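You operate a simulated robot arm through the tools that you are given. There is no shell and no other tool. Be economical: measure what you need, move in short steps, check, and stop when the job is done.

You are at the controls of a simulated robot arm. One attempt, no reset.

TASK
Put the fill card on the yellow pad.

Only the result counts: the job must be done as asked and must still hold three seconds after the hand-in. Knocking over, shifting, dropping, spilling or breaking anything else fails it.

THE ROBOT
A 7-joint arm with a two-finger parallel gripper, fixed in place. Base frame: the origin is at the foot of the arm, x ahead of it, y to its left, z up; the work surface is at about z = 0. Readings come in m, degrees, newtons and seconds.
With the tool pointing down near the work surface it reaches from about 0.24 to 0.62 m from the base axis. Its first joint turns from -66.0 to 66.0 degrees. Payload 2.6 kg.
The TCP is the grasp point between the finger pads, 0.03 m short of the fingertips. In the tool frame z runs along the fingers and y along their closing line. Largest opening 0.094 m; finger width 0.028, thickness 0.01; the body of the gripper, 0.05 by 0.096 m, starts 0.055 m behind the TCP.
Orientation is that of the tool frame in the base frame, as [roll, pitch, yaw] about the fixed x, y, z axes, in that order (R = Rz(yaw) Ry(pitch) Rx(roll)). With the fingers straight down and closing along the base's y, the tool's x points along the base's -x, its y along +y and its z along -z.

THE INTERFACE
- The arm moves only by the tool nudge_tool. Its argument "commands" is one flat list of numbers, 7 for each row, row after row: the shift along the tool's x, y, z in units of 150 mm (1.0 is 150 mm), then the turn, a rotation vector about the tool's x, y, z in units of 120 degrees (1.0 is 120 degrees), then the finger opening in m, from 0 to 0.094. In form: [dx, dy, dz, rx, ry, rz, grip, dx, dy, dz, rx, ry, rz, grip, ...]. A call has 1 to 12 rows; each row is the pose to reach, as a shift and turn from the pose commanded when the call began, along the tool's axes at that moment. A call with a number of a shift or a turn outside -1 to 1 is refused whole. Rows are played at 5 a second. More than 0.05 m and 8.6 degrees between two rows, or a gripper value outside its range, and nothing of the call is played. A pose out of reach is approached as far as the arm can. The call stops where the force on the tool passes 40 N (or 10 N more than at its start, if that is more) or the arm is blocked; 0.2 s more then pass. Each finger travels about 0.072 m/s and halts on what it meets, pressing with about 29 N; the grip force reading is that of the motor and also rises with nothing between the fingers. The clock runs only during rows and for 0.2 s after the last one: add rows that repeat a pose to give the fingers time. The reply holds the time, the measured pose of the TCP, the force on the tool along the base axes, the opening and the grip force, in the units named above and with some noise.
- Cameras (640 x 400 px; columns grow to the right, rows downward): "scene" is fixed at [0.0263, 0.4228, 0.5683]; the picture's right is [-0.85, -0.53, 0.00], its down [-0.28, 0.45, -0.85] and it looks along [0.45, -0.72, -0.53] (base axes); focal length 311 px, centre (320, 200). "wrist" rides on the gripper at [0.076, 0.014, -0.102] in the tool frame; the picture's right is [-0.18, 0.98, 0.00], its down [-0.75, -0.14, -0.64] and it looks along [-0.63, -0.12, 0.77] (tool axes); focal length 243 px, centre (320, 200). There is no depth. A picture from a camera that has moved, and an enlarged one, comes with that camera's place and axes in the base frame and with its lens.
- snapshot(camera): a new picture of that camera. No time passes.
- inspect(camera, box): a new picture of the part [left, top, right, bottom] of that camera's present view, enlarged. No time passes.
- hand_in(): hands the job in; it is judged then, once.

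Go step by step. Nothing tells you positions but the pictures and the camera data: compare them with the known pose of the tool, close in by small moves and look again before you grip or let go. The budget is 90 turns and 38 pictures, counting those below and the enlarged ones. Unless the task says otherwise, let go and move clear before handing in, and close with one line.

The tools are called after "Request:" as name(argument=value, ...) on one line, values as JSON. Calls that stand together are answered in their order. nudge_tool: Moves the arm, as the interface text tells. Its arguments: {"type":"object","properties":{"commands":{"type":"array"}},"required":["commands"]} The other tools are called the same way: snapshot (camera) takes a picture; inspect (camera, box) takes an enlarged picture of a part of a camera's view; hand_in () hands the job in.

At the start:

```text
time_s: 0.0
tcp_pos: [0.3497, 0.0501, 0.3147]
tcp_rot: [180.0, 0.0, -180.0]
contact_force: [-0.5, 0.0, 1.0]
grip_width: 0.0939
grasp_force: 0.1
```

scene: 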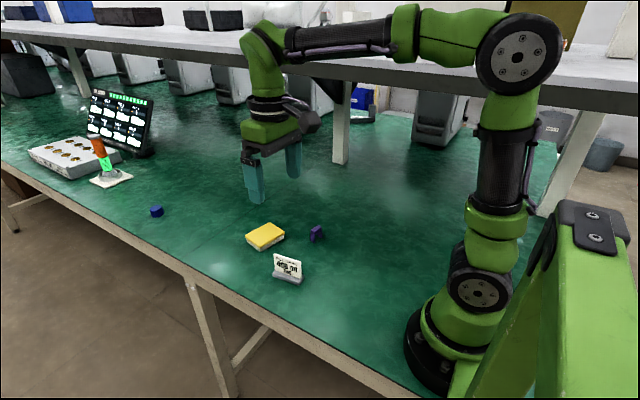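
wrist: 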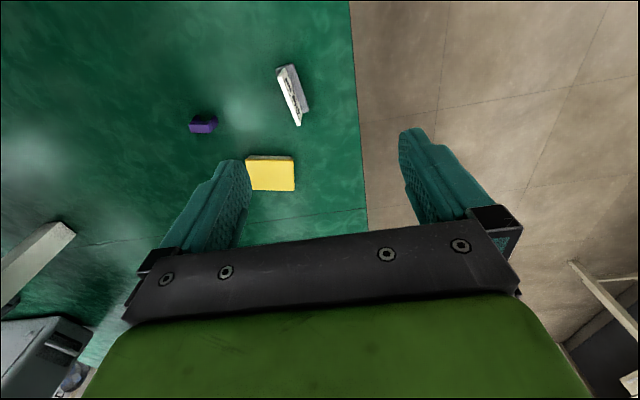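

I see a yellow pad, a purple object, a white card in a small stand, a blue cap and a display with a keypad and traffic-light marker. I'll enlarge the views to identify the fill card.

Request:
inspect(camera="scene", box=[220, 200, 348, 300])

Request:
inspect(camera="scene", box=[20, 75, 180, 225])

Request:
inspect(camera="wrist", box=[170, 40, 330, 200])

```text
4.00 times, centred on (284, 250) of scene
camera zoom: at [0.0263, 0.4228, 0.5683], right [-0.85, -0.53, 0.0], down [-0.28, 0.45, -0.85], along [0.45, -0.72, -0.53], focal length 1244 px, centre (464, 0)
```

zoom: 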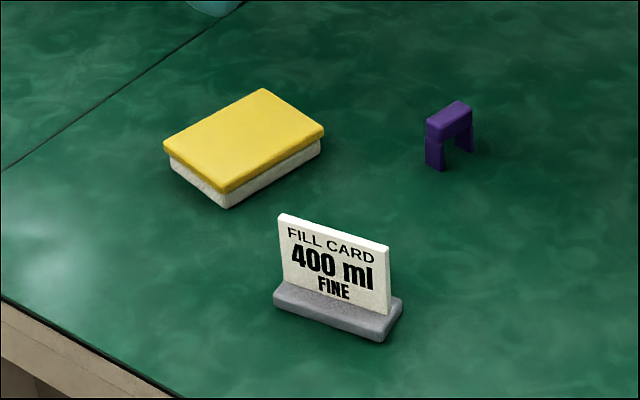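

```text
2.67 times, centred on (100, 150) of scene
camera zoom: at [0.0263, 0.4228, 0.5683], right [-0.85, -0.53, 0.0], down [-0.28, 0.45, -0.85], along [0.45, -0.72, -0.53], focal length 829 px, centre (907, 333)
```

zoom: 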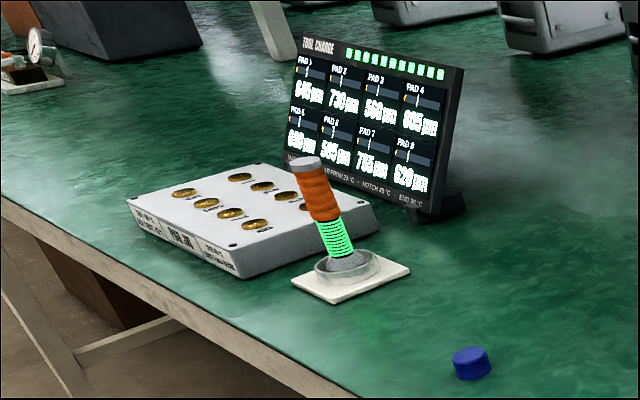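

```text
2.50 times, centred on (250, 120) of wrist
camera zoom: at [0.2737, 0.0644, 0.4168], right [0.18, 0.98, 0.0], down [0.75, -0.14, 0.64], along [0.63, -0.12, -0.77], focal length 606 px, centre (495, 400)
```

zoom: 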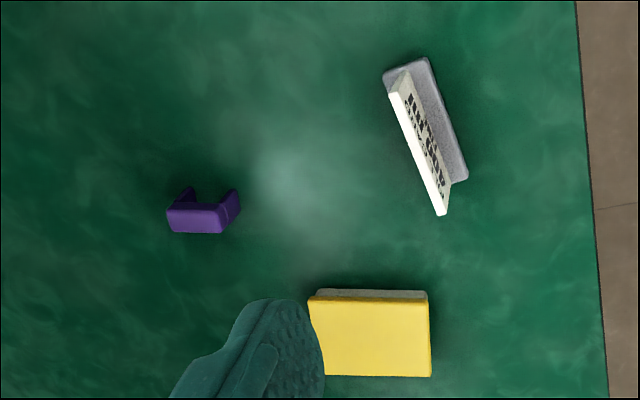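

The fill card is the white card in a grey stand at about (0.377, 0.001), top at z≈0.066, long axis about 6° off x. The pad is centred at about (0.526, -0.085), top at z≈0.02, with its long side mostly along y. I'll move above the card, align yaw and look again.

Request:
nudge_tool(commands=[-0.036, -0.065, 0.18, 0, 0, -0.01, 0.094, -0.072, -0.13, 0.36, 0, 0, -0.02, 0.094, -0.108, -0.196, 0.54, 0, 0, -0.03, 0.094, -0.144, -0.262, 0.72, 0, 0, -0.04, 0.094, -0.18, -0.327, 0.9, 0, 0, -0.05, 0.094, -0.18, -0.327, 0.9, 0, 0, -0.05, 0.094])

Request:
snapshot(camera="wrist")

Request:
inspect(camera="scene", box=[204, 180, 364, 280])

```text
time_s: 1.4
tcp_pos: [0.3771, 0.0002, 0.1796]
tcp_rot: [180.0, 0.0, -173.9]
contact_force: [-0.1, 0.6, 0.3]
grip_width: 0.0938
grasp_force: 0.0
```

```text
32 pictures are left
camera wrist: at [0.2998, 0.0071, 0.2816], right [0.08, 1.0, 0.0], down [0.76, -0.06, 0.64], along [0.64, -0.05, -0.77], focal length 243 px, centre (320, 200)
```

wrist: 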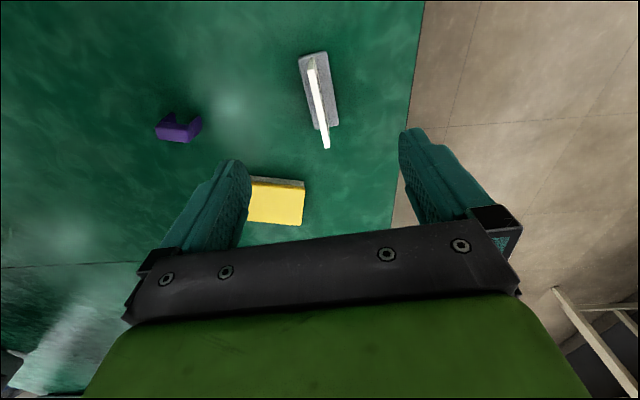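

```text
4.00 times, centred on (284, 230) of scene
camera zoom: at [0.0263, 0.4228, 0.5683], right [-0.85, -0.53, 0.0], down [-0.28, 0.45, -0.85], along [0.45, -0.72, -0.53], focal length 1244 px, centre (464, 80)
```

zoom: 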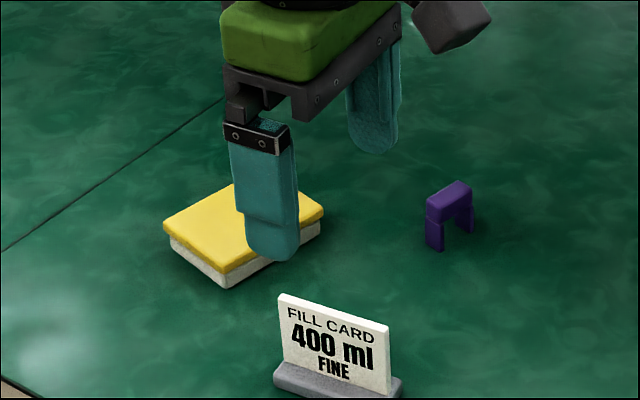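

The card sits centred between the fingers, long axis about 7°, so the alignment holds. I'll descend to z≈0.052 with the fingers open and check.

Request:
nudge_tool(commands=[0, 0, 0.2, 0, 0, -0.007, 0.094, 0.005, 0, 0.4, 0, 0, -0.007, 0.094, 0.007, 0, 0.6, 0, 0, -0.007, 0.094, 0.01, 0, 0.75, 0, 0, -0.007, 0.094, 0.01, 0, 0.85, 0, 0, -0.007, 0.094])

Request:
inspect(camera="scene", box=[204, 200, 364, 300])

Request:
snapshot(camera="wrist")

```text
time_s: 2.6
tcp_pos: [0.3754, 0.0011, 0.0515]
tcp_rot: [-179.9, 0.1, -173.2]
contact_force: [-0.2, -0.4, -0.1]
grip_width: 0.0939
grasp_force: 0.2
```

```text
4.00 times, centred on (284, 250) of scene
camera zoom: at [0.0263, 0.4228, 0.5683], right [-0.85, -0.53, 0.0], down [-0.28, 0.45, -0.85], along [0.45, -0.72, -0.53], focal length 1244 px, centre (464, 0)
```

zoom: 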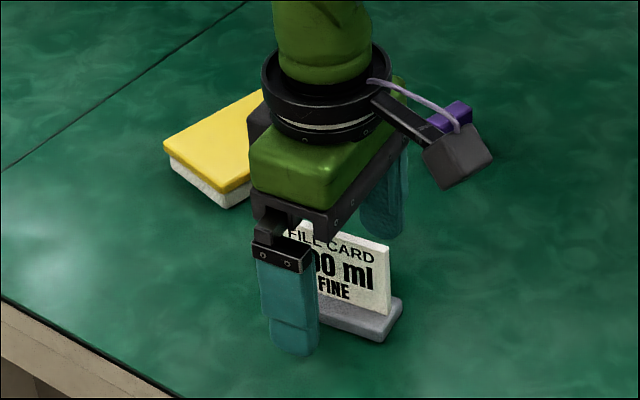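

```text
29 pictures are left
camera wrist: at [0.2977, 0.0062, 0.1537], right [0.07, 1.0, 0.0], down [0.77, -0.05, 0.64], along [0.64, -0.04, -0.77], focal length 243 px, centre (320, 200)
```

wrist: 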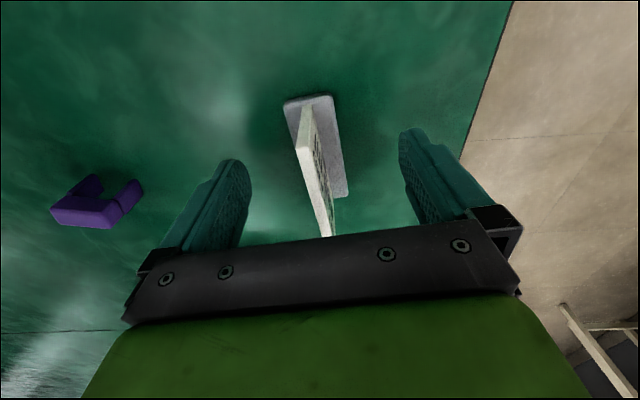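

The card is centred between the fingers, within about 1 mm, and the fingertips are just above the stand. Closing the fingers.

Request:
nudge_tool(commands=[0, 0, 0, 0, 0, 0, 0.05, 0, 0, 0, 0, 0, 0, 0.02, 0, 0, 0, 0, 0, 0, 0.012, 0, 0, 0, 0, 0, 0, 0.0, 0, 0, 0, 0, 0, 0, 0.0, 0, 0, 0, 0, 0, 0, 0.0])

Request:
snapshot(camera="wrist")

```text
time_s: 4.0
tcp_pos: [0.3748, 0.0008, 0.0521]
tcp_rot: [-180.0, 0.0, -173.2]
contact_force: [0.2, 1.5, 1.1]
grip_width: 0.0095
grasp_force: 29.6
```

```text
28 pictures are left
camera wrist: at [0.2977, 0.0061, 0.154], right [0.07, 1.0, 0.0], down [0.77, -0.05, 0.64], along [0.64, -0.04, -0.77], focal length 243 px, centre (320, 200)
```

wrist: 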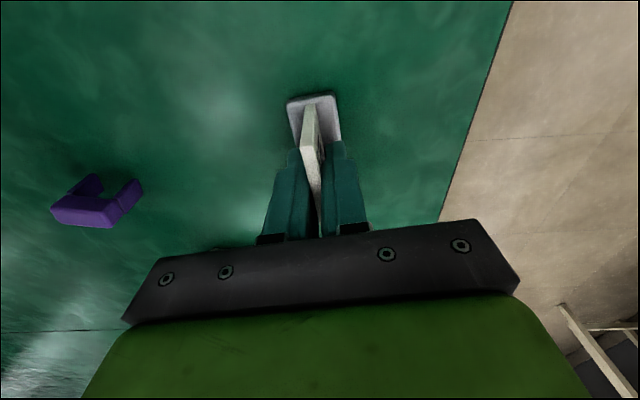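

The card is held with a 9.5 mm opening at about 29 N. Lifting 0.1 m, then turning about 73° so its long axis matches the pad's.

Request:
nudge_tool(commands=[0, 0, -0.2, 0, 0, 0, 0, 0, 0, -0.43, 0, 0, 0, 0, 0, 0, -0.667, 0, 0, 0, 0, 0, 0, -0.667, 0, 0, -0.0673, 0, 0, 0, -0.667, 0, 0, -0.1347, 0, 0, 0, -0.667, 0, 0, -0.202, 0, 0, 0, -0.667, 0, 0, -0.2693, 0, 0, 0, -0.667, 0, 0, -0.3367, 0, 0, 0, -0.667, 0, 0, -0.404, 0, 0, 0, -0.667, 0, 0, -0.4713, 0, 0, 0, -0.667, 0, 0, -0.5387, 0, 0, 0, -0.667, 0, 0, -0.606, 0])

Request:
inspect(camera="scene", box=[204, 180, 364, 280])

Request:
snapshot(camera="wrist")

```text
time_s: 6.6
tcp_pos: [0.3766, 0.0, 0.1516]
tcp_rot: [-180.0, 0.0, -100.2]
contact_force: [-0.1, -0.4, 0.8]
grip_width: 0.0098
grasp_force: 29.6
```

```text
4.00 times, centred on (284, 230) of scene
camera zoom: at [0.0263, 0.4228, 0.5683], right [-0.85, -0.53, 0.0], down [-0.28, 0.45, -0.85], along [0.45, -0.72, -0.53], focal length 1244 px, centre (464, 80)
```

zoom: 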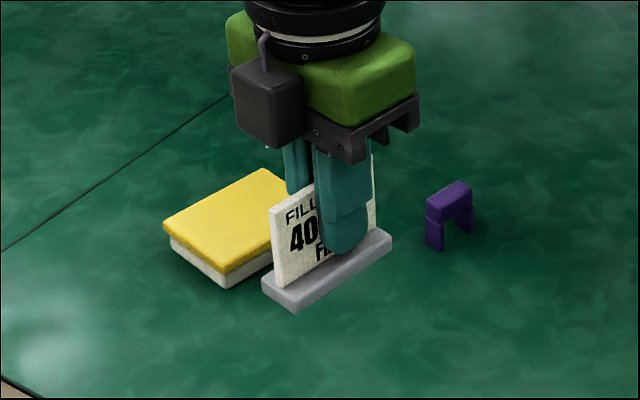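

```text
26 pictures are left
camera wrist: at [0.3476, -0.0716, 0.2543], right [-0.93, 0.36, 0.0], down [0.27, 0.72, 0.64], along [0.23, 0.6, -0.77], focal length 243 px, centre (320, 200)
```

wrist: 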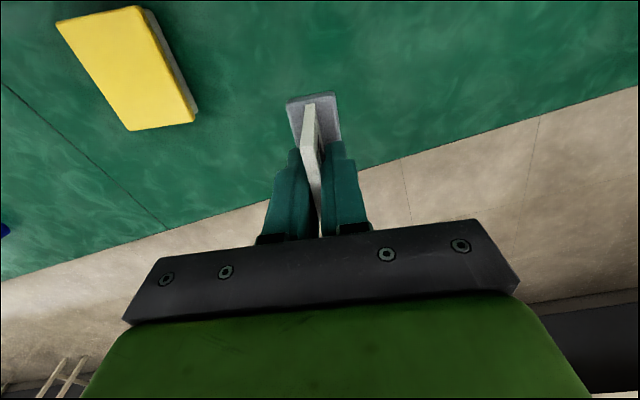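

The card is secure and now roughly parallel to the pad's long side. The pad centre is about (0.524, -0.083) by both cameras; I'll carry the card over at this height.

Request:
nudge_tool(commands=[0.074, -0.215, 0, 0, 0, 0.003, 0, 0.148, -0.43, 0, 0, 0, 0.006, 0, 0.221, -0.645, 0, 0, 0, 0.009, 0, 0.295, -0.86, 0, 0, 0, 0.012, 0, 0.335, -0.975, 0, 0, 0, 0.012, 0, 0.335, -0.975, 0, 0, 0, 0.012, 0])

Request:
inspect(camera="scene", box=[204, 150, 364, 250])

Request:
snapshot(camera="wrist")

```text
time_s: 8.0
tcp_pos: [0.5115, -0.0761, 0.1519]
tcp_rot: [180.0, 0.1, -101.9]
contact_force: [-0.9, 0.1, -0.3]
grip_width: 0.0098
grasp_force: 28.3
```

```text
4.00 times, centred on (284, 200) of scene
camera zoom: at [0.0263, 0.4228, 0.5683], right [-0.85, -0.53, 0.0], down [-0.28, 0.45, -0.85], along [0.45, -0.72, -0.53], focal length 1244 px, centre (464, 200)
```

zoom: 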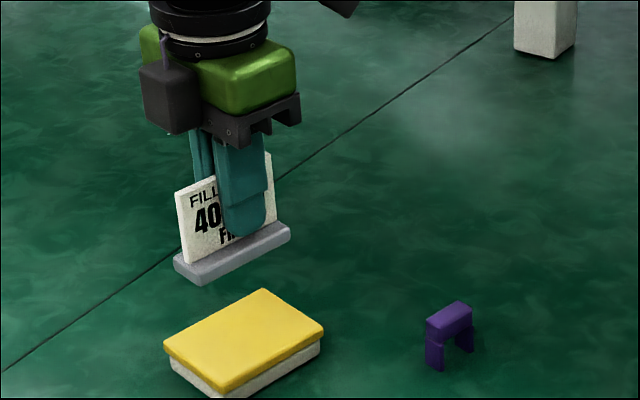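

```text
24 pictures are left
camera wrist: at [0.4808, -0.1466, 0.2539], right [-0.92, 0.38, 0.0], down [0.29, 0.71, 0.64], along [0.25, 0.59, -0.77], focal length 243 px, centre (320, 200)
```

wrist: 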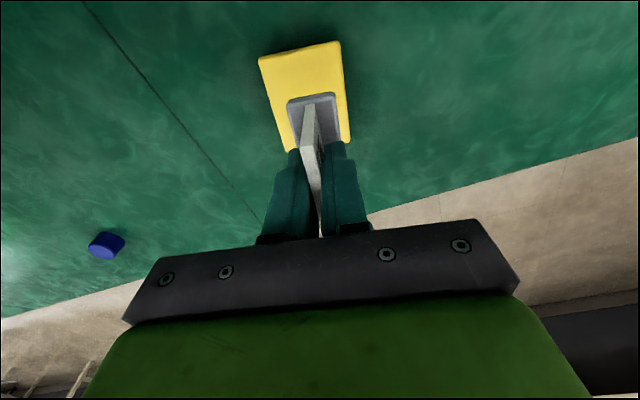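

The pad is right below; the card needs about 12 mm more in +x and 6 mm in -y. I'll shift and descend to just above the pad.

Request:
nudge_tool(commands=[0.023, -0.083, 0, 0, 0, 0, 0, 0.023, -0.083, 0.15, 0, 0, 0, 0, 0.023, -0.083, 0.3, 0, 0, 0, 0, 0.023, -0.083, 0.4, 0, 0, 0, 0, 0.023, -0.083, 0.44, 0, 0, 0, 0, 0.023, -0.083, 0.44, 0, 0, 0, 0])

Request:
inspect(camera="scene", box=[224, 190, 304, 240])

Request:
inspect(camera="wrist", box=[240, 40, 400, 200])

```text
time_s: 9.4
tcp_pos: [0.5209, -0.0814, 0.0856]
tcp_rot: [-179.9, 0.0, -101.9]
contact_force: [-0.4, -0.2, -0.6]
grip_width: 0.0097
grasp_force: 28.9
```

```text
8.00 times, centred on (264, 215) of scene
camera zoom: at [0.0263, 0.4228, 0.5683], right [-0.85, -0.53, 0.0], down [-0.28, 0.45, -0.85], along [0.45, -0.72, -0.53], focal length 2487 px, centre (768, 80)
```

zoom: 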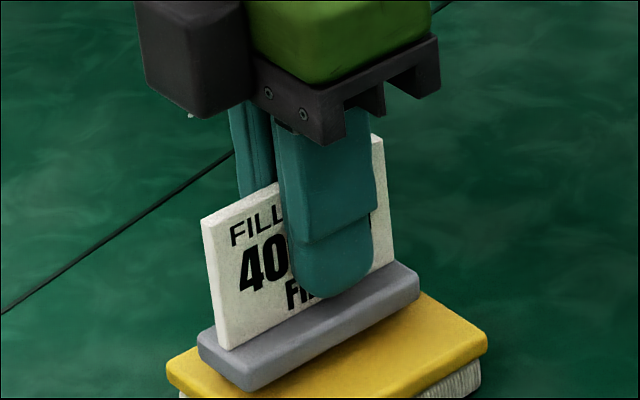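

```text
2.50 times, centred on (320, 120) of wrist
camera zoom: at [0.4921, -0.1525, 0.1879], right [-0.92, 0.38, 0.0], down [0.29, 0.71, 0.64], along [0.25, 0.59, -0.77], focal length 606 px, centre (320, 400)
```

zoom: 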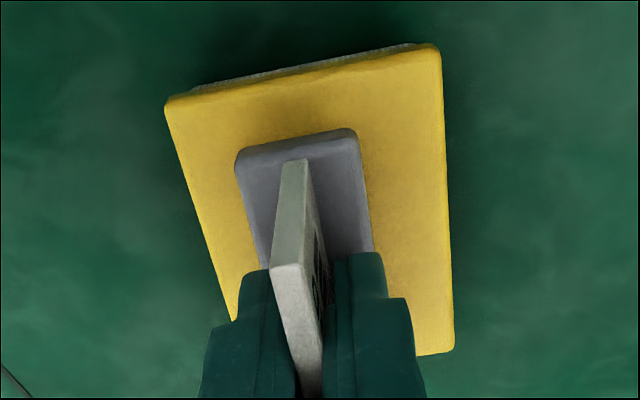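

The stand is centred over the pad with about 7 mm margin at the end and a gap of about 13 mm. Lowering slowly towards contact.

Request:
nudge_tool(commands=[0, 0, 0.02, 0, 0, 0, 0, 0, 0, 0.04, 0, 0, 0, 0, 0, 0, 0.06, 0, 0, 0, 0, 0, 0, 0.07, 0, 0, 0, 0, 0, 0, 0.07, 0, 0, 0, 0])

Request:
inspect(camera="scene", box=[224, 205, 304, 255])

```text
time_s: 10.6
tcp_pos: [0.5212, -0.0815, 0.0763]
tcp_rot: [-179.7, -0.1, -101.9]
contact_force: [-2.9, -1.0, 14.7]
grip_width: 0.0093
grasp_force: 29.1
```

```text
8.00 times, centred on (264, 230) of scene
camera zoom: at [0.0262, 0.4228, 0.5683], right [-0.85, -0.53, 0.0], down [-0.28, 0.45, -0.85], along [0.45, -0.72, -0.53], focal length 2487 px, centre (768, -40)
```

zoom: 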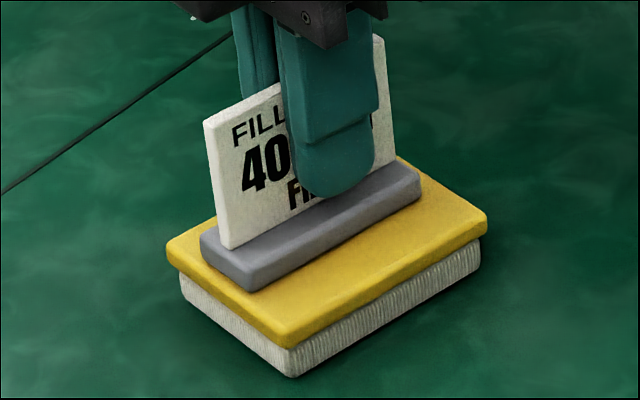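

The stand is resting on the pad, fully supported, with about 15 N of pressure. I'll ease up slightly to relieve the force before letting go.

Request:
nudge_tool(commands=[0, 0, -0.006, 0, 0, 0, 0, 0, 0, -0.006, 0, 0, 0, 0])

```text
time_s: 11.2
tcp_pos: [0.5223, -0.0804, 0.0768]
tcp_rot: [-179.9, 0.0, -101.9]
contact_force: [1.7, -0.8, 11.7]
grip_width: 0.0097
grasp_force: 28.7
```

Request:
nudge_tool(commands=[0, 0, -0.004, 0, 0, 0, 0, 0, 0, -0.008, 0, 0, 0, 0, 0, 0, -0.008, 0, 0, 0, 0])

```text
time_s: 12.0
tcp_pos: [0.5228, -0.0823, 0.077]
tcp_rot: [179.9, 0.1, -101.9]
contact_force: [0.9, -0.8, 4.9]
grip_width: 0.0096
grasp_force: 30.0
```

The force is down to about 5 N and the card still rests on the pad. Opening the fingers gradually now.

Request:
nudge_tool(commands=[0, 0, 0, 0, 0, 0, 0.014, 0, 0, 0, 0, 0, 0, 0.02, 0, 0, 0, 0, 0, 0, 0.035, 0, 0, 0, 0, 0, 0, 0.06, 0, 0, 0, 0, 0, 0, 0.06])

Request:
inspect(camera="scene", box=[224, 195, 304, 245])

Request:
snapshot(camera="wrist")

```text
time_s: 13.2
tcp_pos: [0.522, -0.0819, 0.0775]
tcp_rot: [-179.9, 0.0, -102.0]
contact_force: [-0.5, -0.5, -0.1]
grip_width: 0.0599
grasp_force: 0.1
```

```text
8.00 times, centred on (264, 220) of scene
camera zoom: at [0.0263, 0.4228, 0.5683], right [-0.85, -0.53, 0.0], down [-0.28, 0.45, -0.85], along [0.45, -0.72, -0.53], focal length 2487 px, centre (768, 40)
```

zoom: 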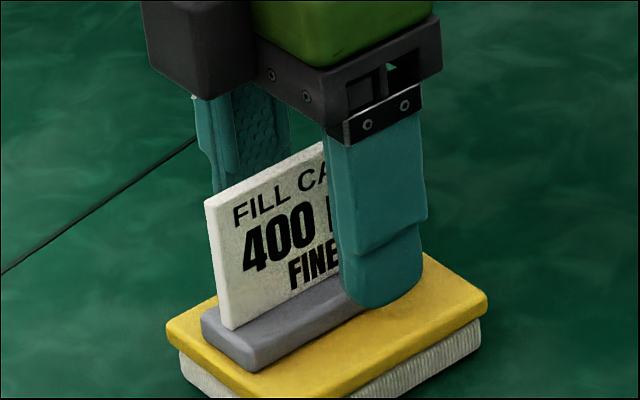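

```text
19 pictures are left
camera wrist: at [0.4918, -0.1523, 0.18], right [-0.92, 0.38, 0.0], down [0.29, 0.71, 0.64], along [0.25, 0.59, -0.77], focal length 243 px, centre (320, 200)
```

wrist: 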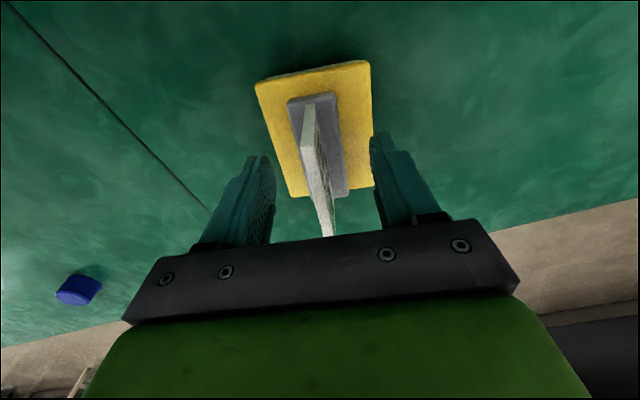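

The card stands upright on the pad and the fingers are clear of it. Retreating straight up.

Request:
nudge_tool(commands=[0, 0, -0.15, 0, 0, 0, 0.06, 0, 0, -0.35, 0, 0, 0, 0.06, 0, 0, -0.6, 0, 0, 0, 0.06, 0, 0, -0.9, 0, 0, 0, 0.06, 0, 0, -0.9, 0, 0, 0, 0.06])

Request:
inspect(camera="scene", box=[204, 180, 364, 280])

```text
time_s: 14.4
tcp_pos: [0.5212, -0.081, 0.2131]
tcp_rot: [179.9, 0.1, -101.8]
contact_force: [-0.7, 1.2, 0.4]
grip_width: 0.0599
grasp_force: 0.0
```

```text
4.00 times, centred on (284, 230) of scene
camera zoom: at [0.0263, 0.4228, 0.5683], right [-0.85, -0.53, 0.0], down [-0.28, 0.45, -0.85], along [0.45, -0.72, -0.53], focal length 1244 px, centre (464, 80)
```

zoom: 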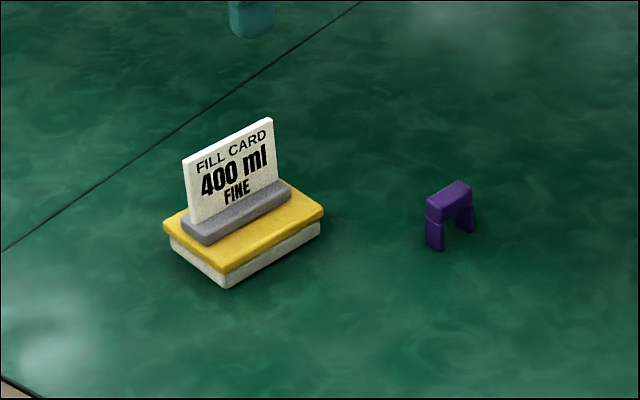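

The fill card stands upright on the yellow pad, the pad and the purple piece haven't moved, and the arm is clear. Handing in.

Request:
hand_in()

```text
The job is handed in.
```

The fill card is standing upright on the yellow pad, the gripper has let go and moved clear, and the job is handed in.
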